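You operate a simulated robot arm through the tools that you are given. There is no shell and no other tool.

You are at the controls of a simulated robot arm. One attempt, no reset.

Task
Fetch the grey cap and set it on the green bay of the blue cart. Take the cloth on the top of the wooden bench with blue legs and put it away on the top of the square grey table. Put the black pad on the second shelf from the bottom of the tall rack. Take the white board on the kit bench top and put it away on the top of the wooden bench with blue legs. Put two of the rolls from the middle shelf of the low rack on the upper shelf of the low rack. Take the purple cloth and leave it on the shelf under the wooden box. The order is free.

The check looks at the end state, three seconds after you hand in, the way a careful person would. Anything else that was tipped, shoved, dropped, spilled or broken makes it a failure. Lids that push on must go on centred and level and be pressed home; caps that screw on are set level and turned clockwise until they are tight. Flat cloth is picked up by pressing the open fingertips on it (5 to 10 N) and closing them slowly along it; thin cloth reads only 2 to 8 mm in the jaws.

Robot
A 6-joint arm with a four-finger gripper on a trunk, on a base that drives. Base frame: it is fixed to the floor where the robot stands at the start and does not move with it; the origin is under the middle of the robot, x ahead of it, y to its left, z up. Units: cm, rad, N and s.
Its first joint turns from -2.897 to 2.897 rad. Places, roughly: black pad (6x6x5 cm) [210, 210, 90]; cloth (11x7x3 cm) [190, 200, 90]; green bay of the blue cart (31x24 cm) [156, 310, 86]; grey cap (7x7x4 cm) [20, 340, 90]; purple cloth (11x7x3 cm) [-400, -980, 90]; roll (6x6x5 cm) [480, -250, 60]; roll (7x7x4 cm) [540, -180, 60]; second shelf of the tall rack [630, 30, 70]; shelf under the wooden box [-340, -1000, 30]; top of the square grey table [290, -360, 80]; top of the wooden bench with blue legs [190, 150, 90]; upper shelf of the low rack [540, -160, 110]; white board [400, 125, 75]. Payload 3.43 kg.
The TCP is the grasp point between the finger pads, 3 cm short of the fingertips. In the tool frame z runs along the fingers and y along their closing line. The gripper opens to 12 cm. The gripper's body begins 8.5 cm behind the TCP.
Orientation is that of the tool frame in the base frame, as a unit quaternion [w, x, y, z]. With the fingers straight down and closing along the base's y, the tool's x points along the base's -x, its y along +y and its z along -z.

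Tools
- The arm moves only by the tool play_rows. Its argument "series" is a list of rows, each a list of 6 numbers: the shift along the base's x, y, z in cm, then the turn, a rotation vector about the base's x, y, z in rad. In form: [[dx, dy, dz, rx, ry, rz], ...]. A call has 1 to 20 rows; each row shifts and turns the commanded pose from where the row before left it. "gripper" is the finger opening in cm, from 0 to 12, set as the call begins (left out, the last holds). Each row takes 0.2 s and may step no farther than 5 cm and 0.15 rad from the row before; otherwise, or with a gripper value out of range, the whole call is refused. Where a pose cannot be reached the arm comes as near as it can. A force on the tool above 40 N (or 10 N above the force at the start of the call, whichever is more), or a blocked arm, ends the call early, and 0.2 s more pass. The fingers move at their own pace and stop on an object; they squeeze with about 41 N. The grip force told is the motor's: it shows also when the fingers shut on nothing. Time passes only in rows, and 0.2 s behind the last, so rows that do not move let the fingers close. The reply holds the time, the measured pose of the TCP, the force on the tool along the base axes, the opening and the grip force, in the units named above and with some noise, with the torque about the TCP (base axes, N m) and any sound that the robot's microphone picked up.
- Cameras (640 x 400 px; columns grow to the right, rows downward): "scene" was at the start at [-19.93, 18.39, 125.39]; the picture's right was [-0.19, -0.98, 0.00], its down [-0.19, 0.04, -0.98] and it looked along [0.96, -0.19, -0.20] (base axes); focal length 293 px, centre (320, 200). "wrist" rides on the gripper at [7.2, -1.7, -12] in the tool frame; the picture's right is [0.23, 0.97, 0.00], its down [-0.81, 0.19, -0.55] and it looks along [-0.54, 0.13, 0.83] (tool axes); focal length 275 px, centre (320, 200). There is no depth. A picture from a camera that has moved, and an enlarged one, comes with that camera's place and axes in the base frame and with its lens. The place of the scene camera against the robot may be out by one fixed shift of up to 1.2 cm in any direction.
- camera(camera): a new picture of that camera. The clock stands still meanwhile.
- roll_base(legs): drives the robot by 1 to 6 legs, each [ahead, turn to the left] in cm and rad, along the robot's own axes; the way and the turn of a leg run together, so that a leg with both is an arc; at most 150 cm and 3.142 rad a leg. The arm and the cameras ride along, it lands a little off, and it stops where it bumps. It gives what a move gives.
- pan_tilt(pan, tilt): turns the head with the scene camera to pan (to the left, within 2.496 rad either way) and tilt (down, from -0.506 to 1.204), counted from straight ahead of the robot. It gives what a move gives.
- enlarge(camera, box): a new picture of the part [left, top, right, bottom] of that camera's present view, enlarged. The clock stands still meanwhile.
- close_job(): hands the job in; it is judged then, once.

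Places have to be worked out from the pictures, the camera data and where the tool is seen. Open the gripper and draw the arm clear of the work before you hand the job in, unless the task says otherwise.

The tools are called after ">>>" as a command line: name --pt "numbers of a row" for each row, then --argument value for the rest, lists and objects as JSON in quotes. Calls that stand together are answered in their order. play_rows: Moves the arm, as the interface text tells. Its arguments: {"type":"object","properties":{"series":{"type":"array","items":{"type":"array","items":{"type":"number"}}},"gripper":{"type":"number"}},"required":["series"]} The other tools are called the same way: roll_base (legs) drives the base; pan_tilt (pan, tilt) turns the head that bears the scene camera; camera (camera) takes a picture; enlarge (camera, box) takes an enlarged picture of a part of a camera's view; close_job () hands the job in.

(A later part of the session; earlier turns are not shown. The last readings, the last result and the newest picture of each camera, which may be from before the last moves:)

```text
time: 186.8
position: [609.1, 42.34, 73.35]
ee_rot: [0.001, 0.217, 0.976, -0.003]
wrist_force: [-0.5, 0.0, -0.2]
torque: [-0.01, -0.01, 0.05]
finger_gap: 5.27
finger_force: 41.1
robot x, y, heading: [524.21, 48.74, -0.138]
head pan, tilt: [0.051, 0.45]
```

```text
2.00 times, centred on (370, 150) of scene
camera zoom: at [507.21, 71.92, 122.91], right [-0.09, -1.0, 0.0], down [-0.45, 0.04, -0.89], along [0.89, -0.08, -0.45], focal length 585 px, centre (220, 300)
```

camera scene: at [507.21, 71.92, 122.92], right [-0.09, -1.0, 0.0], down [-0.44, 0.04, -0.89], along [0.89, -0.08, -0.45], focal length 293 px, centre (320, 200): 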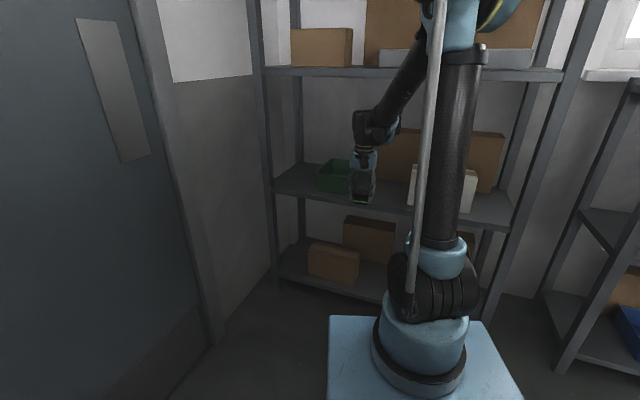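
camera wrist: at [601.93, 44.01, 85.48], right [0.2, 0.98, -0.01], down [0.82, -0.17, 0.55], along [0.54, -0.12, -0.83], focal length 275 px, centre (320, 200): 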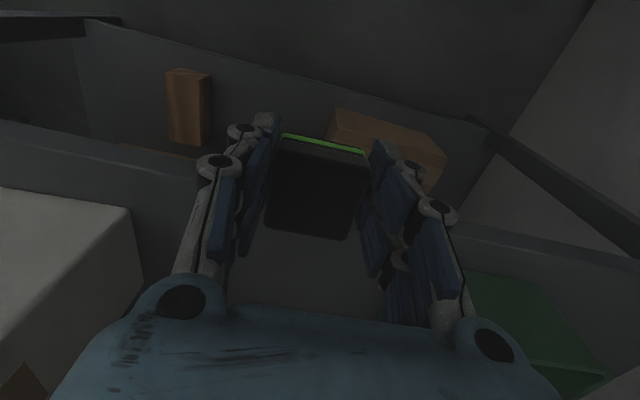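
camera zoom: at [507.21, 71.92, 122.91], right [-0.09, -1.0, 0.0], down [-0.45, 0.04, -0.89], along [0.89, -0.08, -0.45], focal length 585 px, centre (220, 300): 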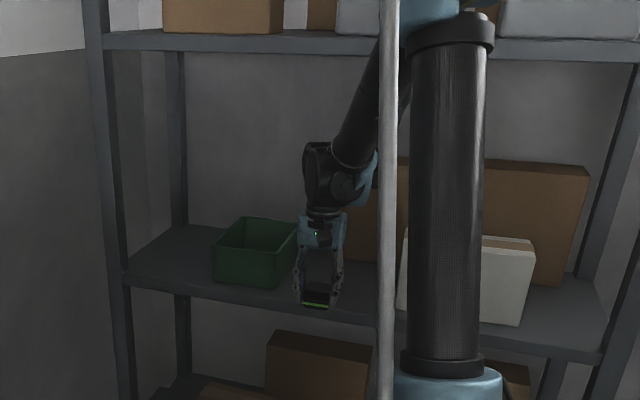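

Clear path between the box and the green bin. I continue inward about 16 cm.

>>> play_rows --pt "2.9 -1.37 0 0 0 0" --pt "2.9 -1.37 0 0 0 0" --pt "2.9 -1.37 0 0 0 0" --pt "2.9 -1.37 0 0 0 0" --pt "2.9 -1.37 0 0 0 0" --pt "0 0 0 0 0 0"

>>> camera --camera "wrist"

>>> enlarge --camera "scene" --box '[290, 130, 410, 230]'

```text
time: 188.2
position: [623.56, 35.44, 73.34]
ee_rot: [0.001, 0.217, 0.976, -0.003]
wrist_force: [-0.4, -0.3, 0.5]
torque: [0.01, -0.01, 0.0]
finger_gap: 5.31
finger_force: 40.9
robot x, y, heading: [523.94, 48.57, -0.138]
head pan, tilt: [0.051, 0.45]
```

```text
taken
camera wrist: at [616.49, 37.08, 85.42], right [0.2, 0.98, -0.01], down [0.82, -0.17, 0.55], along [0.54, -0.12, -0.83], focal length 275 px, centre (320, 200)
```

wrist: 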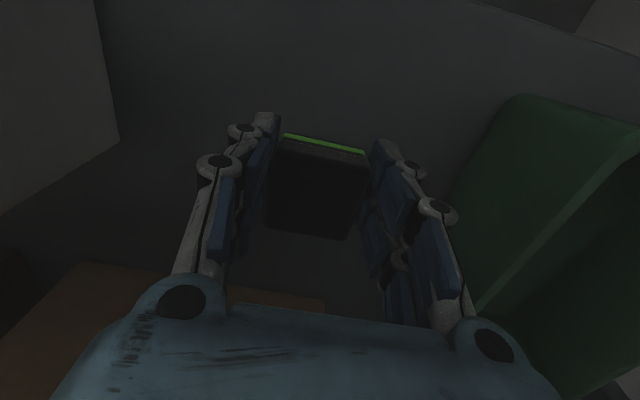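

```text
4.00 times, centred on (350, 180) of scene
camera zoom: at [507.22, 71.92, 122.91], right [-0.09, -1.0, 0.0], down [-0.45, 0.04, -0.89], along [0.89, -0.08, -0.45], focal length 1170 px, centre (200, 280)
```

zoom: 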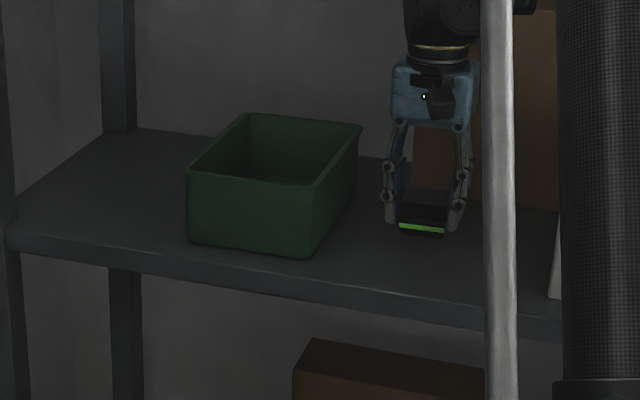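

Pad is over the free area, ~13 cm from the bin and ~14 cm from the box. I lower in small steps to find the shelf.

>>> play_rows --pt "0 0 -0.5 0 0 0" --pt "0 0 -0.5 0 0 0" --pt "0 0 -0.5 0 0 0" --pt "0 0 0 0 0 0"

>>> play_rows --pt "0 0 -0.3 0 0 0" --pt "0 0 -0.3 0 0 0" --pt "0 0 0 0 0 0"

>>> play_rows --pt "0 0 -0.3 0 0 0" --pt "0 0 -0.2 0 0 0" --pt "0 0 0 0 0 0"

>>> enlarge --camera "scene" --box '[360, 160, 424, 200]'

```text
time: 189.2
position: [623.61, 35.35, 71.88]
ee_rot: [0.001, 0.217, 0.976, -0.003]
wrist_force: [-0.8, 0.2, -1.0]
torque: [-0.01, 0.02, -0.03]
finger_gap: 5.29
finger_force: 40.6
robot x, y, heading: [524.07, 48.61, -0.137]
head pan, tilt: [0.051, 0.45]
```

```text
time: 190.0
position: [623.67, 35.31, 71.3]
ee_rot: [0.001, 0.217, 0.976, -0.003]
wrist_force: [0.9, -0.3, -0.5]
torque: [-0.01, 0.05, 0.01]
finger_gap: 5.27
finger_force: 41.0
robot x, y, heading: [524.41, 48.19, -0.137]
head pan, tilt: [0.051, 0.45]
```

```text
time: 190.8
position: [623.51, 35.4, 70.82]
ee_rot: [0.001, 0.217, 0.976, -0.003]
wrist_force: [-0.1, 0.0, 0.3]
torque: [-0.01, 0.01, 0.01]
finger_gap: 5.27
finger_force: 41.1
robot x, y, heading: [524.26, 48.42, -0.139]
head pan, tilt: [0.051, 0.45]
```

```text
10.00 times, centred on (392, 180) of scene
camera zoom: at [507.22, 71.92, 122.91], right [-0.09, -1.0, 0.0], down [-0.45, 0.04, -0.89], along [0.89, -0.08, -0.45], focal length 2926 px, centre (-400, 400)
```

zoom: 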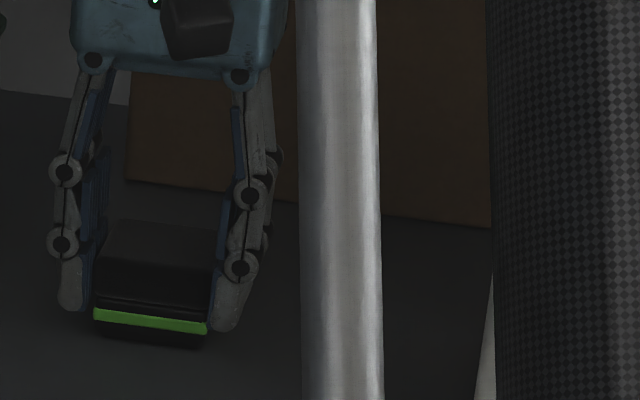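

No contact yet; I continue in 0.3 cm steps.

>>> play_rows --pt "0 0 -0.3 0 0 0" --pt "0 0 -0.2 0 0 0" --pt "0 0 0 0 0 0"

>>> play_rows --pt "0 0 -0.2 0 0 0" --pt "0 0 -0.2 0 0 0" --pt "0 0 0 0 0 0"

>>> play_rows --pt "0 0 -0.2 0 0 0" --pt "0 0 -0.2 0 0 0" --pt "0 0 0 0 0 0"

```text
time: 191.3
position: [622.74, 35.6, 71.83]
ee_rot: [0.009, 0.217, 0.976, -0.003]
wrist_force: [2.0, 0.4, -2.7]
torque: [0.05, 0.18, 0.0]
finger_gap: 5.29
finger_force: 40.8
robot x, y, heading: [524.57, 48.65, -0.136]
head pan, tilt: [0.051, 0.45]
stopped in row 2: the force on the tool passed its limit at 45 N (the readings are from after the stop); the commanded pose is now the measured one
```

```text
time: 192.1
position: [622.79, 35.47, 71.45]
ee_rot: [0.008, 0.218, 0.976, -0.003]
wrist_force: [0.2, 0.1, 0.0]
torque: [0.03, -0.02, -0.02]
finger_gap: 5.28
finger_force: 41.0
robot x, y, heading: [524.03, 48.61, -0.14]
head pan, tilt: [0.051, 0.45]
```

```text
time: 192.9
position: [622.73, 35.43, 70.88]
ee_rot: [0.007, 0.217, 0.976, -0.003]
wrist_force: [-0.9, 0.2, -0.6]
torque: [-0.03, -0.01, 0.01]
finger_gap: 5.27
finger_force: 41.1
robot x, y, heading: [524.33, 48.6, -0.144]
head pan, tilt: [0.051, 0.45]
```

Contact with the shelf was found at TCP ≈70.5. I go back down to just touching (≈70.6) with the tilt removed, then release.

>>> play_rows --pt "0 0 -0.15 0.009 0.0124 0" --pt "0 0 -0.1 0 0 0" --pt "0 0 0 0 0 0"

>>> play_rows --pt "0 0 0 0 0 0" --pt "0 0 0 0 0 0" --pt "0 0 0 0 0 0" --gripper 8

>>> enlarge --camera "scene" --box '[340, 150, 424, 200]'

```text
time: 193.7
position: [622.85, 35.49, 70.79]
ee_rot: [0.0, 0.217, 0.976, 0.001]
wrist_force: [-0.9, -1.0, 1.5]
torque: [-0.08, 0.0, -0.04]
finger_gap: 5.29
finger_force: 41.3
robot x, y, heading: [524.36, 48.43, -0.139]
head pan, tilt: [0.051, 0.45]
```

```text
time: 194.5
position: [622.76, 35.49, 70.76]
ee_rot: [0.0, 0.217, 0.976, 0.001]
wrist_force: [-0.2, -1.3, 0.1]
torque: [-0.01, 0.0, -0.04]
finger_gap: 8.0
finger_force: 0.0
robot x, y, heading: [524.13, 48.62, -0.145]
head pan, tilt: [0.051, 0.45]
```

```text
7.62 times, centred on (382, 175) of scene
camera zoom: at [507.22, 71.92, 122.91], right [-0.09, -1.0, 0.0], down [-0.45, 0.04, -0.89], along [0.89, -0.08, -0.45], focal length 2229 px, centre (-152, 390)
```

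zoom: 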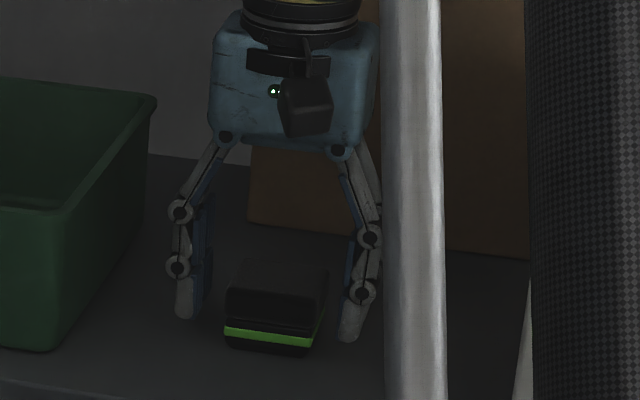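

The pad stands level on the shelf. I raise a little and pull the gripper straight out of the rack, then up.

>>> play_rows --pt "0 0 2 0 0 0" --pt "0 0 2.5 0 0 0" --pt "-4 1.9 0 0 0 0" --pt "-4 1.9 0 0 0 0" --pt "-4 1.9 0 0 0 0" --pt "-4 1.9 0 0 0 0" --pt "-4 1.9 0 0 0 0" --pt "-3.5 1.6 0 0 0 0" --pt "-1 0 4 0 0 0" --pt "-1 0 4.5 0 0 0" --pt "-1 0 4.5 0 0 0" --pt "-1 0 4.5 0 0 0" --pt "0 0 5 0 0 0" --pt "0 0 5 0 0 0" --pt "0 0 5 0 0 0" --pt "0 0 5 0 0 0" --pt "0 0 5 0 0 0" --pt "0 0 0 0 0 0"

>>> camera --camera "scene"

```text
time: 198.3
position: [595.25, 46.42, 117.82]
ee_rot: [0.001, 0.217, 0.976, 0.001]
wrist_force: [-0.3, -0.6, -0.6]
torque: [0.01, -0.02, 0.01]
finger_gap: 8.0
finger_force: 0.0
robot x, y, heading: [523.81, 48.68, -0.138]
head pan, tilt: [0.051, 0.45]
```

```text
taken
camera scene: at [507.2, 71.92, 122.91], right [-0.09, -1.0, 0.0], down [-0.45, 0.04, -0.89], along [0.89, -0.08, -0.45], focal length 293 px, centre (320, 200)
```

scene: 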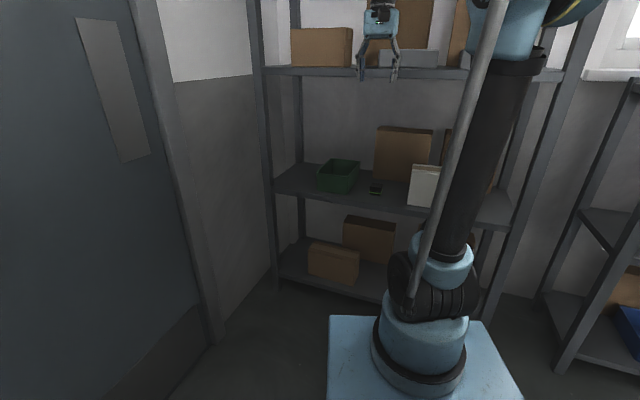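

Pad task done. Now to the low rack: I back off, turn, drive along to its right bay and face it.

>>> roll_base --legs '[[-18, 0], [0, -1.871], [110, 0], [105, 0], [0, 1.571]]'

>>> pan_tilt --pan 0.0 --tilt 0.35

>>> camera --camera "scene"

>>> pan_tilt --pan -0.6 --tilt 0.35

>>> camera --camera "scene"

```text
time: 219.7
position: [483.28, -165.86, 117.73]
ee_rot: [0.001, 0.352, 0.936, 0.001]
wrist_force: [0.6, -0.4, -0.2]
torque: [0.02, 0.03, -0.01]
finger_gap: 7.98
finger_force: 0.1
robot x, y, heading: [415.02, -145.46, -0.417]
head pan, tilt: [0.051, 0.45]
```

```text
time: 220.4
position: [481.89, -165.29, 118.56]
ee_rot: [0.006, 0.352, 0.936, 0.001]
wrist_force: [-0.6, -0.9, -0.5]
torque: [0.04, -0.06, 0.0]
finger_gap: 8.01
finger_force: 0.1
robot x, y, heading: [415.34, -145.03, -0.419]
head pan, tilt: [0.0, 0.351]
```

```text
taken
camera scene: at [404.69, -118.68, 123.83], right [-0.41, -0.91, 0.0], down [-0.33, 0.15, -0.93], along [0.85, -0.38, -0.36], focal length 293 px, centre (320, 200)
```

scene: 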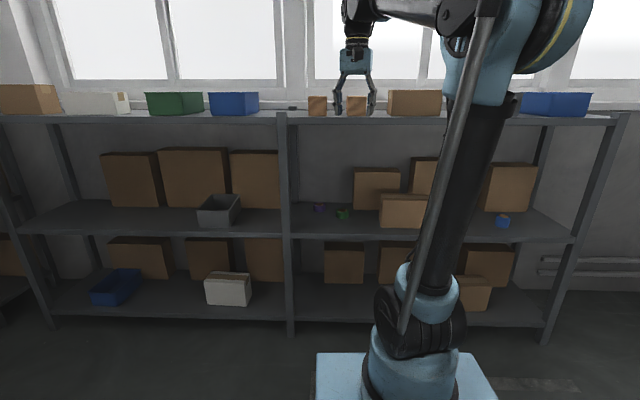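

```text
time: 221.4
position: [481.89, -165.36, 118.53]
ee_rot: [0.006, 0.352, 0.936, 0.0]
wrist_force: [-0.3, 0.1, -1.2]
torque: [-0.01, 0.01, 0.02]
finger_gap: 8.03
finger_force: 0.0
robot x, y, heading: [415.19, -145.45, -0.417]
head pan, tilt: [-0.6, 0.351]
```

```text
taken
camera scene: at [401.06, -122.81, 123.85], right [-0.85, -0.52, 0.01], down [-0.19, 0.3, -0.94], along [0.49, -0.8, -0.35], focal length 293 px, centre (320, 200)
```

scene: 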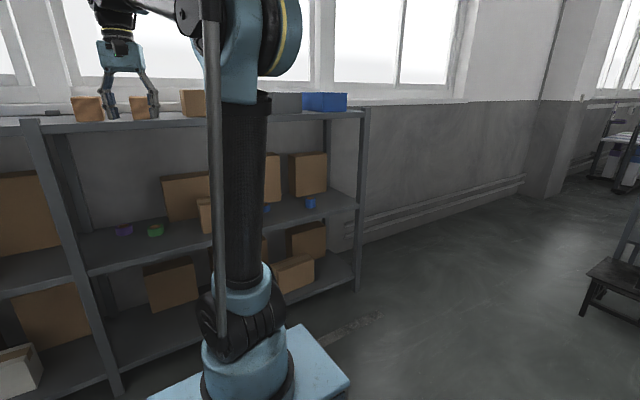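

>>> enlarge --camera "scene" --box '[80, 170, 220, 257]'

>>> enlarge --camera "scene" --box '[240, 140, 380, 227]'

>>> enlarge --camera "scene" --box '[240, 80, 380, 130]'

>>> pan_tilt --pan 0.0 --tilt 0.35

>>> enlarge --camera "scene" --box '[280, 80, 420, 240]'

>>> enlarge --camera "scene" --box '[470, 80, 610, 240]'

```text
4.57 times, centred on (150, 214) of scene
camera zoom: at [401.06, -122.81, 123.85], right [-0.85, -0.52, 0.01], down [-0.19, 0.3, -0.94], along [0.49, -0.8, -0.35], focal length 1337 px, centre (1097, 138)
```

zoom: 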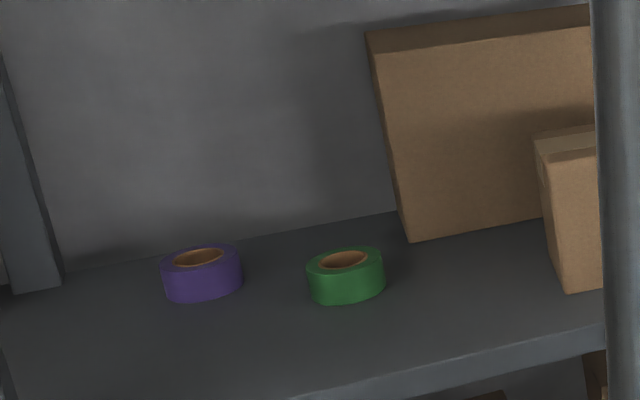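

```text
4.57 times, centred on (310, 184) of scene
camera zoom: at [401.06, -122.81, 123.85], right [-0.85, -0.52, 0.01], down [-0.19, 0.3, -0.94], along [0.49, -0.8, -0.35], focal length 1337 px, centre (366, 275)
```

zoom: 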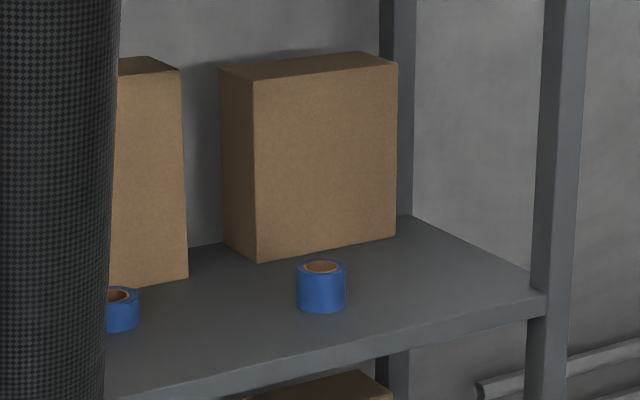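

```text
4.57 times, centred on (310, 105) of scene
camera zoom: at [401.06, -122.81, 123.85], right [-0.85, -0.52, 0.01], down [-0.19, 0.3, -0.94], along [0.49, -0.8, -0.35], focal length 1337 px, centre (366, 634)
```

zoom: 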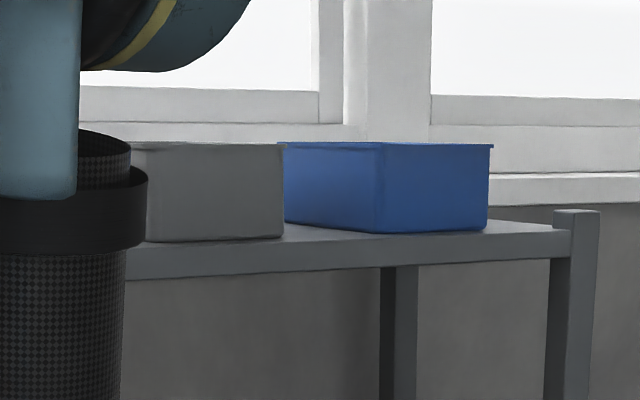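

```text
time: 222.4
position: [481.95, -165.39, 118.59]
ee_rot: [0.005, 0.352, 0.936, 0.0]
wrist_force: [1.6, -0.1, 0.3]
torque: [0.06, -0.03, -0.02]
finger_gap: 7.98
finger_force: 0.1
robot x, y, heading: [415.01, -145.23, -0.417]
head pan, tilt: [0.0, 0.351]
```

```text
2.50 times, centred on (350, 160) of scene
camera zoom: at [404.68, -118.68, 123.83], right [-0.41, -0.91, 0.0], down [-0.33, 0.15, -0.93], along [0.85, -0.38, -0.36], focal length 731 px, centre (245, 300)
```

zoom: 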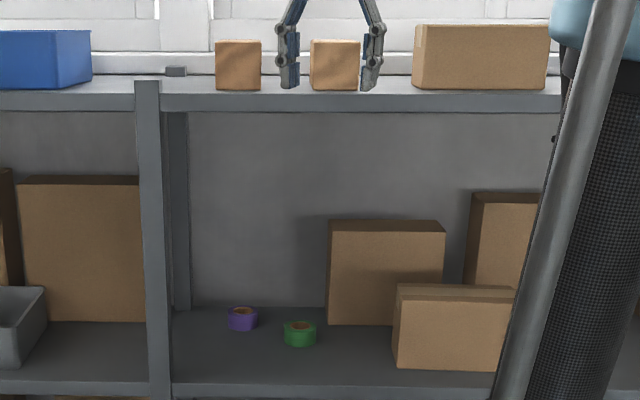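

```text
2.50 times, centred on (540, 160) of scene
camera zoom: at [404.68, -118.68, 123.83], right [-0.41, -0.91, 0.0], down [-0.33, 0.15, -0.93], along [0.85, -0.38, -0.36], focal length 731 px, centre (-230, 300)
```

zoom: 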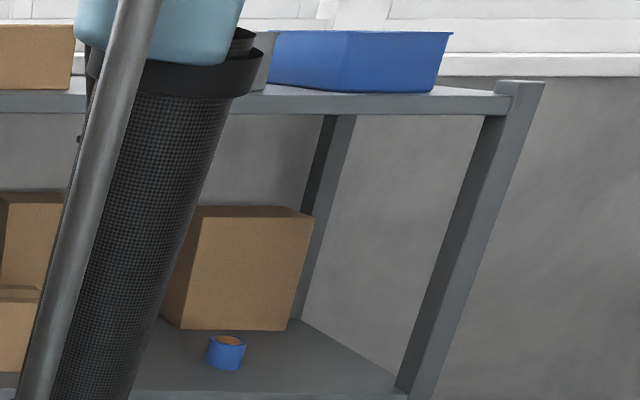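

Four tape rolls lie on the middle shelf (purple, green, two blue). I need to see free room on the upper shelf, so I raise the tool and look down over it with the wrist camera.

>>> play_rows --pt "0 0 5 0 0 0" --pt "0 0 5 0 0 0" --pt "0 0 5 0 0 0" --pt "0 0 4 0 0 0" --pt "2.7 -1.3 1 0 0 0" --pt "2.7 -1.3 1 0 0 0" --pt "2.7 -1.3 1 0 0 0" --pt "0 0 0 0 0 0"

>>> camera --camera "wrist"

```text
time: 224.2
position: [490.1, -169.21, 140.58]
ee_rot: [0.006, 0.352, 0.936, 0.0]
wrist_force: [1.0, 0.4, 0.7]
torque: [-0.01, -0.01, -0.02]
finger_gap: 8.0
finger_force: 0.1
robot x, y, heading: [414.8, -145.59, -0.417]
head pan, tilt: [0.0, 0.351]
```

```text
taken
camera wrist: at [483.57, -165.66, 152.52], right [0.47, 0.88, 0.0], down [0.73, -0.39, 0.56], along [0.5, -0.26, -0.83], focal length 275 px, centre (320, 200)
```

wrist: 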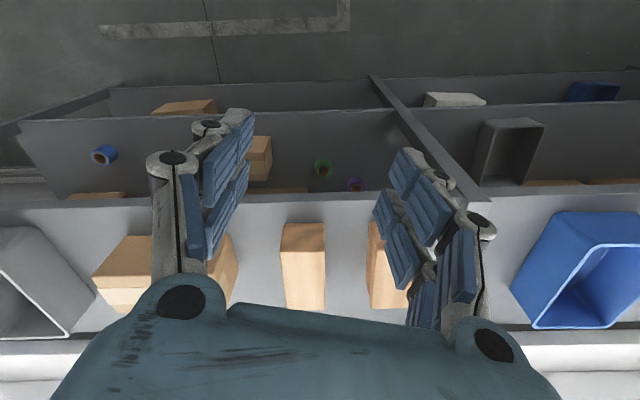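

From above: the upper shelf has a ~27 cm free gap (s≈73–100) between a small carton and the blue bin, near (538,−158). The green and purple rolls lie just below it, so I shift the base sideways ~20 cm and go ~13 cm closer.

>>> roll_base --legs '[[0, 1.547], [22, 0], [0, -1.571], [13, 0]]'

>>> play_rows --pt "0 0 0 0 0 0" --pt "0 0 0 0 0 0" --gripper 11

>>> camera --camera "wrist"

>>> camera --camera "scene"

```text
time: 235.4
position: [510.31, -157.77, 140.51]
ee_rot: [0.006, 0.369, 0.929, 0.0]
wrist_force: [-1.4, -1.0, 0.1]
torque: [0.04, -0.07, 0.0]
finger_gap: 8.03
finger_force: 0.0
robot x, y, heading: [436.34, -131.17, -0.457]
head pan, tilt: [0.0, 0.351]
```

```text
time: 236.0
position: [508.75, -157.05, 141.57]
ee_rot: [0.013, 0.369, 0.929, 0.0]
wrist_force: [0.4, 0.3, 0.2]
torque: [-0.01, -0.03, -0.02]
finger_gap: 10.98
finger_force: 0.1
robot x, y, heading: [436.44, -130.94, -0.455]
head pan, tilt: [0.0, 0.351]
```

```text
taken
camera wrist: at [502.28, -153.12, 153.43], right [0.5, 0.87, 0.0], down [0.71, -0.41, 0.57], along [0.5, -0.28, -0.82], focal length 275 px, centre (320, 200)
```

wrist: 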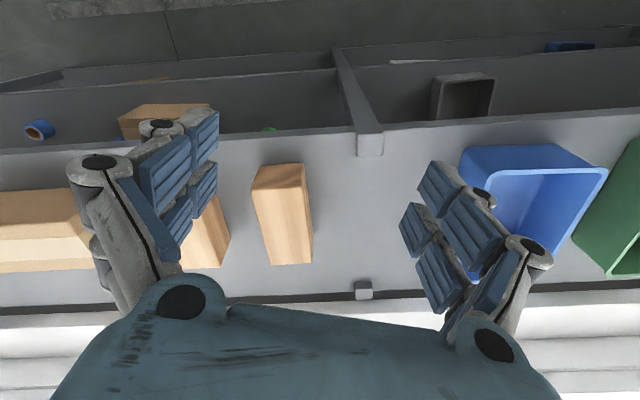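

```text
taken
camera scene: at [426.96, -103.93, 123.83], right [-0.44, -0.9, 0.0], down [-0.32, 0.16, -0.93], along [0.84, -0.41, -0.36], focal length 293 px, centre (320, 200)
```

scene: 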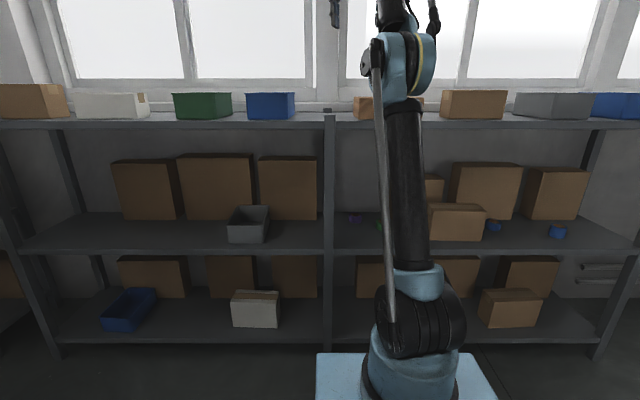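

The gap on the upper shelf is clear. To reach the rolls under the shelf with a tilted tool I need more stand-off, so I back up 20 cm, then square the tool with the rack and lower it in front of the middle shelf.

>>> roll_base --legs '[[-20, 0]]'

>>> play_rows --pt "-0.1 -1.8 -3 0 0 0.105" --pt "-0.1 -1.8 -4 0 0 0.105" --pt "-0.1 -1.8 -4 0 0 0.105" --pt "-0.1 -1.8 -4 0 0 0" --pt "-0.1 -1.8 -4 0 0 0" --pt "-0.1 -1.8 -4 0 0 0" --pt "-0.1 -1.8 -4 0 0 0" --pt "-0.1 -1.8 -4 0 0 0" --pt "-0.1 -1.8 -4 0 0 0" --pt "-0.1 -1.8 -4 0 0 0" --pt "0 0 -4.5 0 0 0" --pt "0 0 -4.5 0 0 0" --pt "0 0 -4.5 0 0 0" --pt "0 0 -4.5 0 0 0" --pt "0 0 -4.5 0 0 0" --pt "0 0 0 0 0 0"

>>> camera --camera "wrist"

>>> camera --camera "scene"

```text
time: 237.6
position: [490.63, -148.05, 141.48]
ee_rot: [0.013, 0.368, 0.93, 0.0]
wrist_force: [-0.4, -0.8, 0.4]
torque: [0.01, 0.01, -0.02]
finger_gap: 10.99
finger_force: 0.0
robot x, y, heading: [418.24, -122.14, -0.451]
head pan, tilt: [0.0, 0.351]
```

```text
time: 241.0
position: [488.18, -165.23, 80.91]
ee_rot: [0.018, 0.218, 0.976, 0.002]
wrist_force: [-0.3, -0.3, 1.0]
torque: [-0.04, -0.03, 0.04]
finger_gap: 11.01
finger_force: 0.0
robot x, y, heading: [418.02, -122.03, -0.46]
head pan, tilt: [0.0, 0.351]
```

```text
taken
camera wrist: at [480.52, -163.61, 92.75], right [0.21, 0.98, 0.0], down [0.79, -0.17, 0.58], along [0.57, -0.12, -0.81], focal length 275 px, centre (320, 200)
```

wrist: 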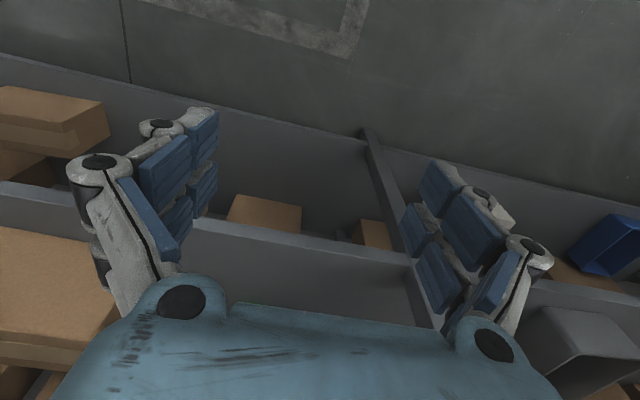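

```text
taken
camera scene: at [408.77, -95.01, 123.83], right [-0.44, -0.9, 0.0], down [-0.32, 0.16, -0.93], along [0.84, -0.41, -0.36], focal length 293 px, centre (320, 200)
```

scene: 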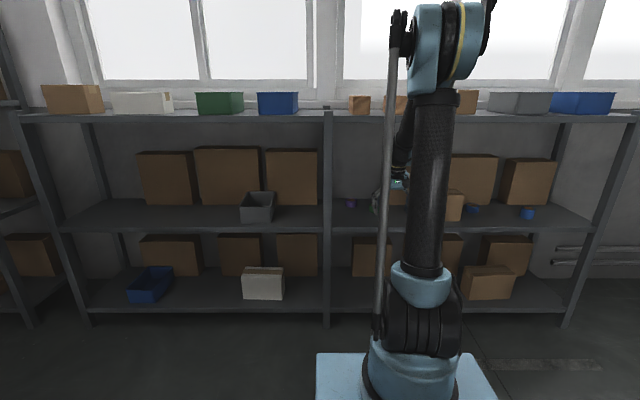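

The tool is in front of the middle shelf near the green roll's column. I tilt it forward ~30° while easing in and down a bit, then look.

>>> play_rows --pt "2.7 -1.28 -2.5 -0.0545 -0.1086 0" --pt "2.7 -1.28 -2.5 -0.0545 -0.1086 0" --pt "2.7 -1.28 -2.5 -0.0545 -0.1086 0" --pt "2.7 -1.28 -2.5 -0.0545 -0.1086 0" --pt "0 0 0 0 0 0"

>>> camera --camera "wrist"

>>> camera --camera "scene"

```text
time: 242.2
position: [498.85, -170.44, 70.82]
ee_rot: [0.251, 0.21, 0.943, -0.057]
wrist_force: [0.0, -0.6, 0.4]
torque: [0.01, 0.0, 0.03]
finger_gap: 11.02
finger_force: 0.1
robot x, y, heading: [418.19, -122.18, -0.455]
head pan, tilt: [0.0, 0.351]
```

```text
taken
camera wrist: at [487.21, -166.66, 77.73], right [0.23, 0.97, -0.12], down [0.47, -0.01, 0.88], along [0.85, -0.26, -0.45], focal length 275 px, centre (320, 200)
```

wrist: 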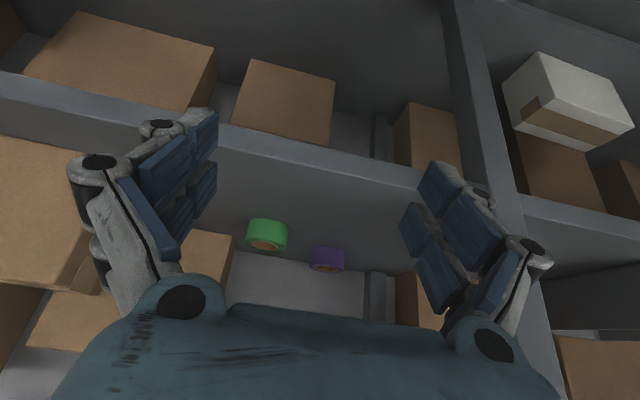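

```text
taken
camera scene: at [408.77, -95.01, 123.83], right [-0.44, -0.9, 0.0], down [-0.32, 0.16, -0.93], along [0.84, -0.41, -0.36], focal length 293 px, centre (320, 200)
```

scene: 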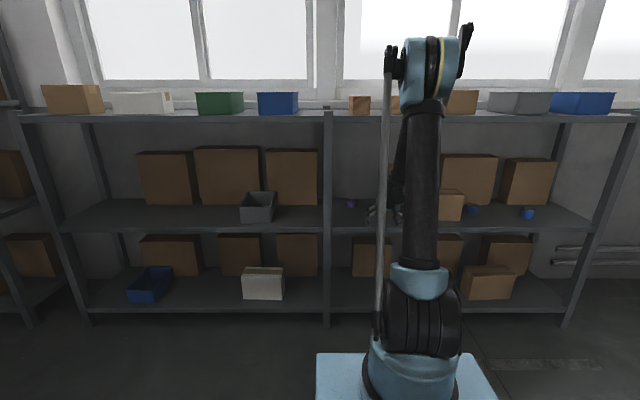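

Tilted view is good: green roll at ≈(529.5,−188.5), purple at ≈(543,−180.5), shelf z≈60.4. I slide in 20 cm toward the green roll and check.

>>> play_rows --pt "3.34 -2.3 -0.2 0 0 0" --pt "3.34 -2.3 -0.2 0 0 0" --pt "3.34 -2.3 -0.2 0 0 0" --pt "3.34 -2.3 -0.2 0 0 0" --pt "3.34 -2.3 -0.2 0 0 0" --pt "0 0 0 0 0 0" --gripper 10.5

>>> camera --camera "wrist"

>>> enlarge --camera "scene" --box '[300, 90, 500, 250]'

```text
time: 243.6
position: [515.5, -181.91, 69.94]
ee_rot: [0.252, 0.209, 0.943, -0.057]
wrist_force: [-0.5, 0.0, 0.6]
torque: [-0.02, 0.01, -0.01]
finger_gap: 10.48
finger_force: 0.0
robot x, y, heading: [418.28, -121.77, -0.457]
head pan, tilt: [0.0, 0.351]
```

```text
taken
camera wrist: at [503.86, -178.24, 76.84], right [0.23, 0.97, -0.12], down [0.47, -0.01, 0.88], along [0.85, -0.26, -0.46], focal length 275 px, centre (320, 200)
```

wrist: 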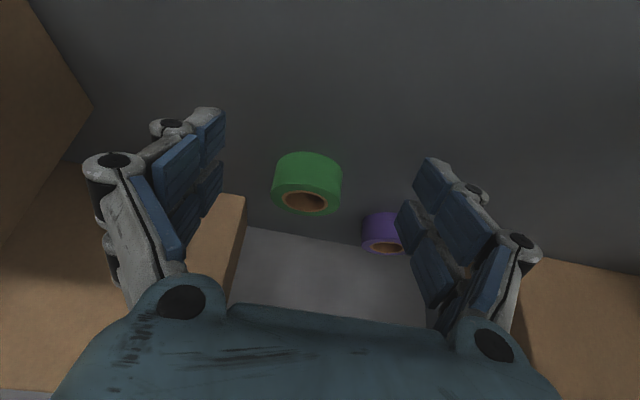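

```text
2.50 times, centred on (400, 170) of scene
camera zoom: at [408.78, -95.01, 123.83], right [-0.44, -0.9, 0.0], down [-0.32, 0.16, -0.93], along [0.84, -0.41, -0.36], focal length 731 px, centre (120, 275)
```

zoom: 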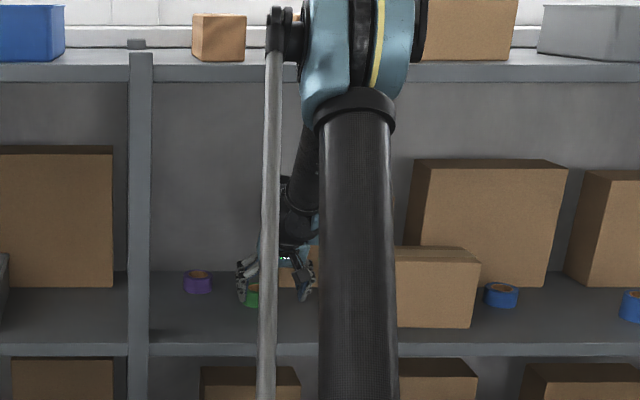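

Green roll sits centred ahead, ≈(527,−187). I move the last 12 cm in and down so the fingers straddle it.

>>> play_rows --pt "2.7 -1.15 0 0 0 0" --pt "2.7 -1.15 -1 0 0 0" --pt "2.7 -1.15 -1.5 0 0 0" --pt "2.56 -1.14 -1.5 0 0 0" --pt "0 0 0 0 0 0"

>>> camera --camera "wrist"

```text
time: 244.8
position: [526.2, -186.52, 65.8]
ee_rot: [0.252, 0.209, 0.943, -0.057]
wrist_force: [-1.1, 0.1, -0.1]
torque: [0.01, -0.03, 0.0]
finger_gap: 10.51
finger_force: 0.1
robot x, y, heading: [418.24, -122.28, -0.451]
head pan, tilt: [0.0, 0.351]
```

```text
taken
camera wrist: at [514.57, -182.84, 72.78], right [0.23, 0.97, -0.12], down [0.47, -0.01, 0.88], along [0.85, -0.26, -0.46], focal length 275 px, centre (320, 200)
```

wrist: 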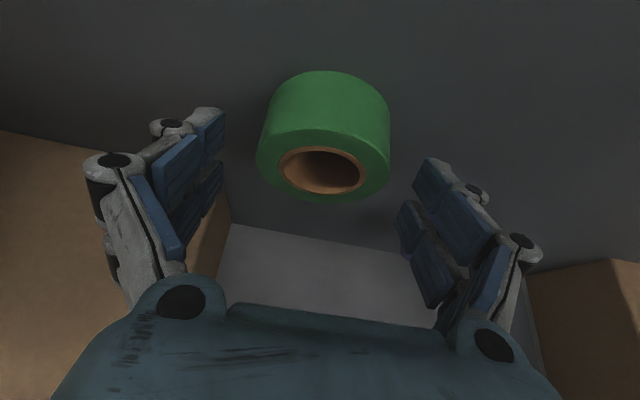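

The roll is centred between the fingers. I make the last small correction (back 0.9, down 1.5) and close.

>>> play_rows --pt "-0.4 0.1 -0.7 0 0 0" --pt "-0.4 0.1 -0.8 0 0 0" --pt "0 0 0 0 0 0"

>>> play_rows --pt "0 0 0 0 0 0" --pt "0 0 0 0 0 0" --pt "0 0 0 0 0 0" --pt "0 0 0 0 0 0" --gripper 5.5

>>> camera --camera "wrist"

```text
time: 245.6
position: [525.35, -186.33, 64.53]
ee_rot: [0.252, 0.21, 0.943, -0.057]
wrist_force: [6.5, -2.0, 20.4]
torque: [0.13, -0.02, -0.07]
finger_gap: 10.58
finger_force: 0.9
robot x, y, heading: [417.81, -122.1, -0.461]
head pan, tilt: [0.0, 0.351]
```

```text
time: 246.0
position: [524.62, -186.01, 66.2]
ee_rot: [0.258, 0.209, 0.941, -0.058]
wrist_force: [1.6, -0.5, 10.0]
torque: [-0.05, -0.22, -0.12]
finger_gap: 6.43
finger_force: 45.2
robot x, y, heading: [418.02, -121.98, -0.458]
head pan, tilt: [0.0, 0.351]
stopped in row 1: the force on the tool passed its limit at 43 N (the readings are from after the stop); the commanded pose is now the measured one
```

```text
taken
camera wrist: at [512.86, -182.22, 72.95], right [0.23, 0.97, -0.12], down [0.46, 0.0, 0.89], along [0.86, -0.26, -0.44], focal length 275 px, centre (320, 200)
```

wrist: 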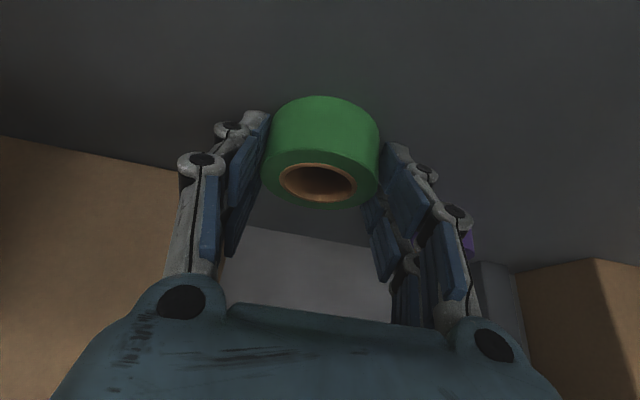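

The tips touched the shelf (so its surface is ≈61.4) and the fingers now hold the roll at 6.43 cm. I lift slightly and check the hold.

>>> play_rows --pt "0 0 1 0 0 0" --pt "0 0 1.5 0 0 0" --pt "0 0 1.5 0 0 0" --pt "0 0 0 0 0 0"

>>> camera --camera "wrist"

>>> enlarge --camera "scene" --box '[330, 150, 460, 230]'

```text
time: 247.0
position: [524.7, -186.04, 70.14]
ee_rot: [0.257, 0.208, 0.942, -0.057]
wrist_force: [-1.1, -0.3, -1.9]
torque: [-0.01, 0.03, -0.02]
finger_gap: 6.36
finger_force: 41.3
robot x, y, heading: [417.41, -121.86, -0.454]
head pan, tilt: [0.0, 0.351]
```

```text
taken
camera wrist: at [512.89, -182.21, 76.8], right [0.23, 0.97, -0.12], down [0.46, 0.0, 0.89], along [0.86, -0.26, -0.44], focal length 275 px, centre (320, 200)
```

wrist: 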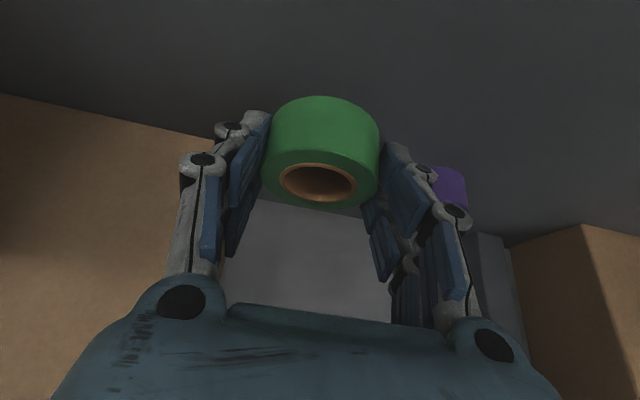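

```text
4.92 times, centred on (395, 190) of scene
camera zoom: at [408.79, -95.02, 123.84], right [-0.44, -0.9, 0.0], down [-0.32, 0.16, -0.93], along [0.84, -0.41, -0.36], focal length 1440 px, centre (-49, 249)
```

zoom: 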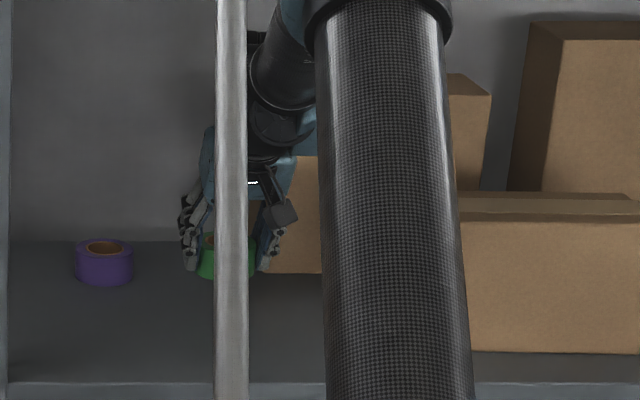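

Held firmly. I retract straight out of the shelf, then rise in front of the rack and shift toward the gap column.

>>> play_rows --pt "-3.9 1.84 0 0 0 0" --pt "-3.9 1.84 0 0 0 0" --pt "-3.9 1.84 0 0 0 0" --pt "-3.9 1.84 0 0 0 0" --pt "-3.9 1.84 0 0 0 0" --pt "-3.9 1.84 0 0 0 0" --pt "-3.9 1.84 0 0 0 0" --pt "-1.8 0.85 0 0 0 0" --pt "0 0 0 0 0 0"

>>> play_rows --pt "0 0 4.6 0 0 0" --pt "0 0 4.6 0 0 0" --pt "0 0 4.6 0 0 0" --pt "0 0 4.6 0 0 0" --pt "1.0 2.1 4.2 0 0 0" --pt "1.0 2.1 4.2 0 0 0" --pt "1.0 2.1 4.2 0 0 0" --pt "1.0 2.1 4.2 0 0 0" --pt "1.0 2.1 4.2 0 0 0" --pt "1.0 2.1 4.2 0 0 0" --pt "1.0 2.1 4.2 0 0 0" --pt "1.0 2.1 4.2 0 0 0" --pt "1.0 2.2 4.2 0 0 0" --pt "1.0 2.2 4 0 0 0" --pt "1.1 2.3 0 0 0 0" --pt "0 0 0 0 0 0"

>>> camera --camera "wrist"

>>> camera --camera "scene"

```text
time: 249.0
position: [495.51, -172.2, 70.01]
ee_rot: [0.258, 0.209, 0.942, -0.058]
wrist_force: [0.8, -0.3, 0.0]
torque: [0.0, 0.0, 0.0]
finger_gap: 6.33
finger_force: 41.2
robot x, y, heading: [417.97, -122.21, -0.46]
head pan, tilt: [0.0, 0.351]
```

```text
time: 252.4
position: [506.76, -148.85, 130.15]
ee_rot: [0.257, 0.208, 0.942, -0.057]
wrist_force: [0.6, 0.2, -0.3]
torque: [0.01, -0.02, 0.0]
finger_gap: 6.37
finger_force: 40.8
robot x, y, heading: [418.08, -122.15, -0.453]
head pan, tilt: [0.0, 0.351]
```

```text
taken
camera wrist: at [494.92, -145.12, 136.95], right [0.23, 0.97, -0.12], down [0.46, 0.0, 0.89], along [0.86, -0.26, -0.44], focal length 275 px, centre (320, 200)
```

wrist: 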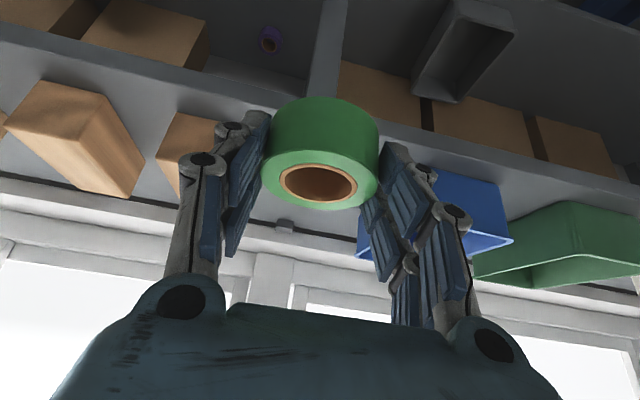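

```text
taken
camera scene: at [408.78, -95.0, 123.83], right [-0.44, -0.9, 0.0], down [-0.32, 0.16, -0.93], along [0.84, -0.41, -0.36], focal length 293 px, centre (320, 200)
```

scene: 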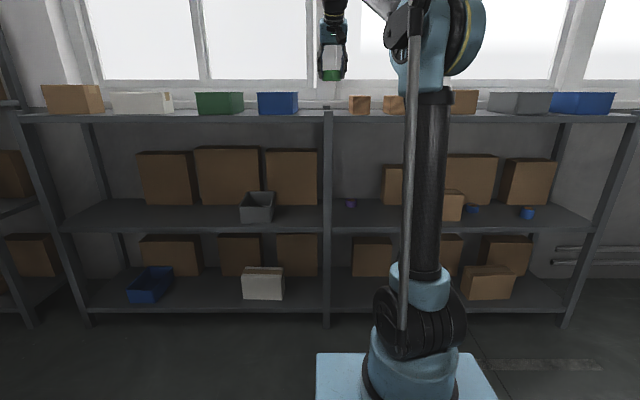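

Roll is at the gap column (s≈81.6). I drive 20 cm ahead to bring it over the upper shelf and look.

>>> roll_base --legs '[[20, 0]]'

>>> play_rows --pt "2 -0.9 0 0 0 0" --pt "2 -0.9 0 0 0 0" --pt "2 -0.9 0 0 0 0" --pt "0 0 0 0 0 0"

>>> camera --camera "wrist"

>>> enlarge --camera "scene" --box '[230, 50, 430, 150]'

```text
time: 254.0
position: [524.8, -157.76, 130.1]
ee_rot: [0.257, 0.208, 0.942, -0.057]
wrist_force: [0.1, -0.6, -0.1]
torque: [-0.01, -0.01, 0.01]
finger_gap: 6.35
finger_force: 40.8
robot x, y, heading: [436.44, -130.72, -0.455]
head pan, tilt: [0.0, 0.351]
```

```text
time: 255.0
position: [529.45, -159.71, 131.11]
ee_rot: [0.264, 0.207, 0.94, -0.058]
wrist_force: [0.1, 0.7, -0.3]
torque: [0.01, -0.04, -0.02]
finger_gap: 6.36
finger_force: 41.3
robot x, y, heading: [436.4, -130.86, -0.451]
head pan, tilt: [0.0, 0.351]
```

```text
taken
camera wrist: at [517.64, -155.97, 137.81], right [0.23, 0.97, -0.12], down [0.45, 0.0, 0.89], along [0.86, -0.26, -0.43], focal length 275 px, centre (320, 200)
```

wrist: 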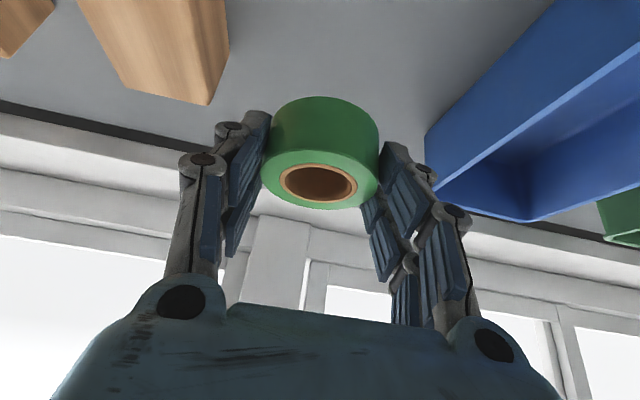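

```text
3.20 times, centred on (330, 100) of scene
camera zoom: at [426.89, -103.92, 123.83], right [-0.44, -0.9, 0.0], down [-0.32, 0.16, -0.93], along [0.84, -0.41, -0.36], focal length 936 px, centre (288, 520)
```

zoom: 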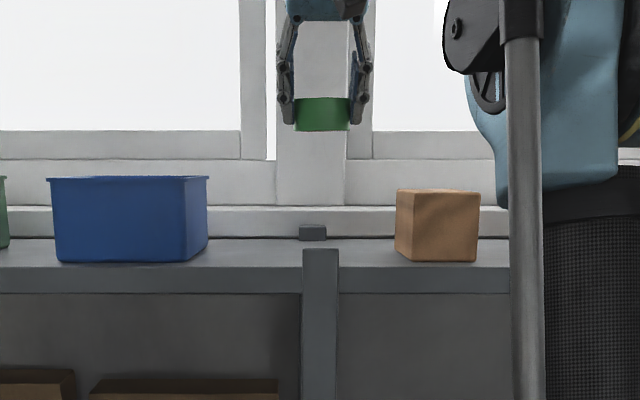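

The roll is centred over the gap. I extend 14 cm deeper, restore the grasp tilt, and lower to just above the shelf.

>>> play_rows --pt "3.2 -1.5 -1 0.0037 0.0078 0" --pt "3.2 -1.5 -1 0.0037 0.0078 0" --pt "3.2 -1.5 -1 0.0037 0.0078 0" --pt "3.1 -1.5 -1 0 0 0" --pt "0 0 -3 0 0 0" --pt "0 0 -3 0 0 0" --pt "0 0 -2 0 0 0" --pt "0 0 0 0 0 0"

>>> camera --camera "wrist"

>>> enlarge --camera "scene" --box '[270, 60, 390, 135]'

```text
time: 256.8
position: [542.05, -165.75, 119.13]
ee_rot: [0.252, 0.208, 0.944, -0.055]
wrist_force: [0.0, -0.5, -0.6]
torque: [0.04, 0.0, 0.03]
finger_gap: 6.33
finger_force: 41.4
robot x, y, heading: [436.24, -130.52, -0.46]
head pan, tilt: [0.0, 0.351]
```

```text
taken
camera wrist: at [530.43, -162.07, 126.13], right [0.23, 0.97, -0.11], down [0.47, -0.01, 0.88], along [0.85, -0.26, -0.46], focal length 275 px, centre (320, 200)
```

wrist: 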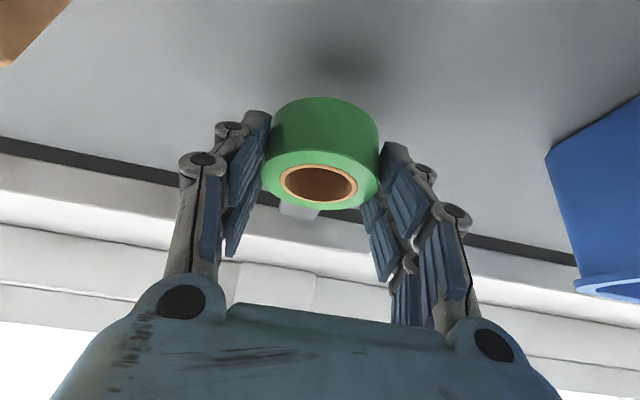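

```text
5.33 times, centred on (330, 98) of scene
camera zoom: at [426.91, -103.92, 123.83], right [-0.44, -0.9, 0.0], down [-0.32, 0.16, -0.93], along [0.84, -0.41, -0.36], focal length 1560 px, centre (267, 747)
```

zoom: 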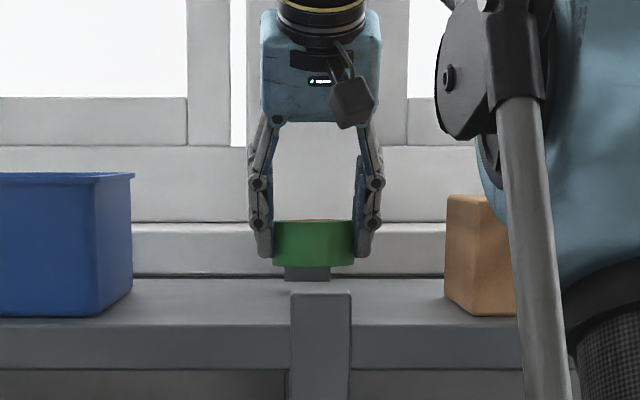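

Level and clear of the rear post. I lower in small steps until contact.

>>> play_rows --pt "0 0 -0.5 0 0 0" --pt "0 0 -0.5 0 0 0" --pt "0 0 -0.5 0 0 0" --pt "0 0 0 0 0 0"

>>> play_rows --pt "0 0 -0.3 0 0 0" --pt "0 0 -0.3 0 0 0" --pt "0 0 0 0 0 0"

>>> enlarge --camera "scene" --box '[300, 80, 360, 120]'

```text
time: 257.8
position: [542.12, -165.71, 117.64]
ee_rot: [0.251, 0.208, 0.944, -0.056]
wrist_force: [-0.4, -0.1, -0.6]
torque: [0.03, 0.02, 0.02]
finger_gap: 6.35
finger_force: 41.5
robot x, y, heading: [436.15, -131.05, -0.451]
head pan, tilt: [0.0, 0.351]
```

```text
time: 258.6
position: [542.06, -165.76, 117.26]
ee_rot: [0.252, 0.209, 0.943, -0.056]
wrist_force: [6.1, -2.6, 20.3]
torque: [0.06, -1.08, -0.12]
finger_gap: 6.37
finger_force: 40.8
robot x, y, heading: [436.33, -130.68, -0.456]
head pan, tilt: [0.0, 0.351]
```

```text
10.00 times, centred on (330, 100) of scene
camera zoom: at [426.84, -103.9, 123.82], right [-0.44, -0.9, 0.0], down [-0.32, 0.16, -0.93], along [0.84, -0.41, -0.36], focal length 2926 px, centre (220, 1200)
```

zoom: 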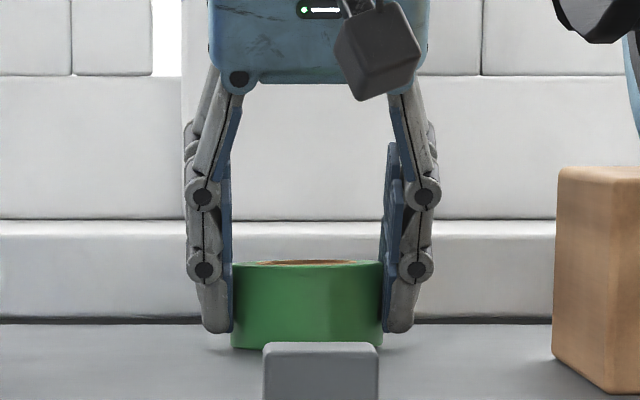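

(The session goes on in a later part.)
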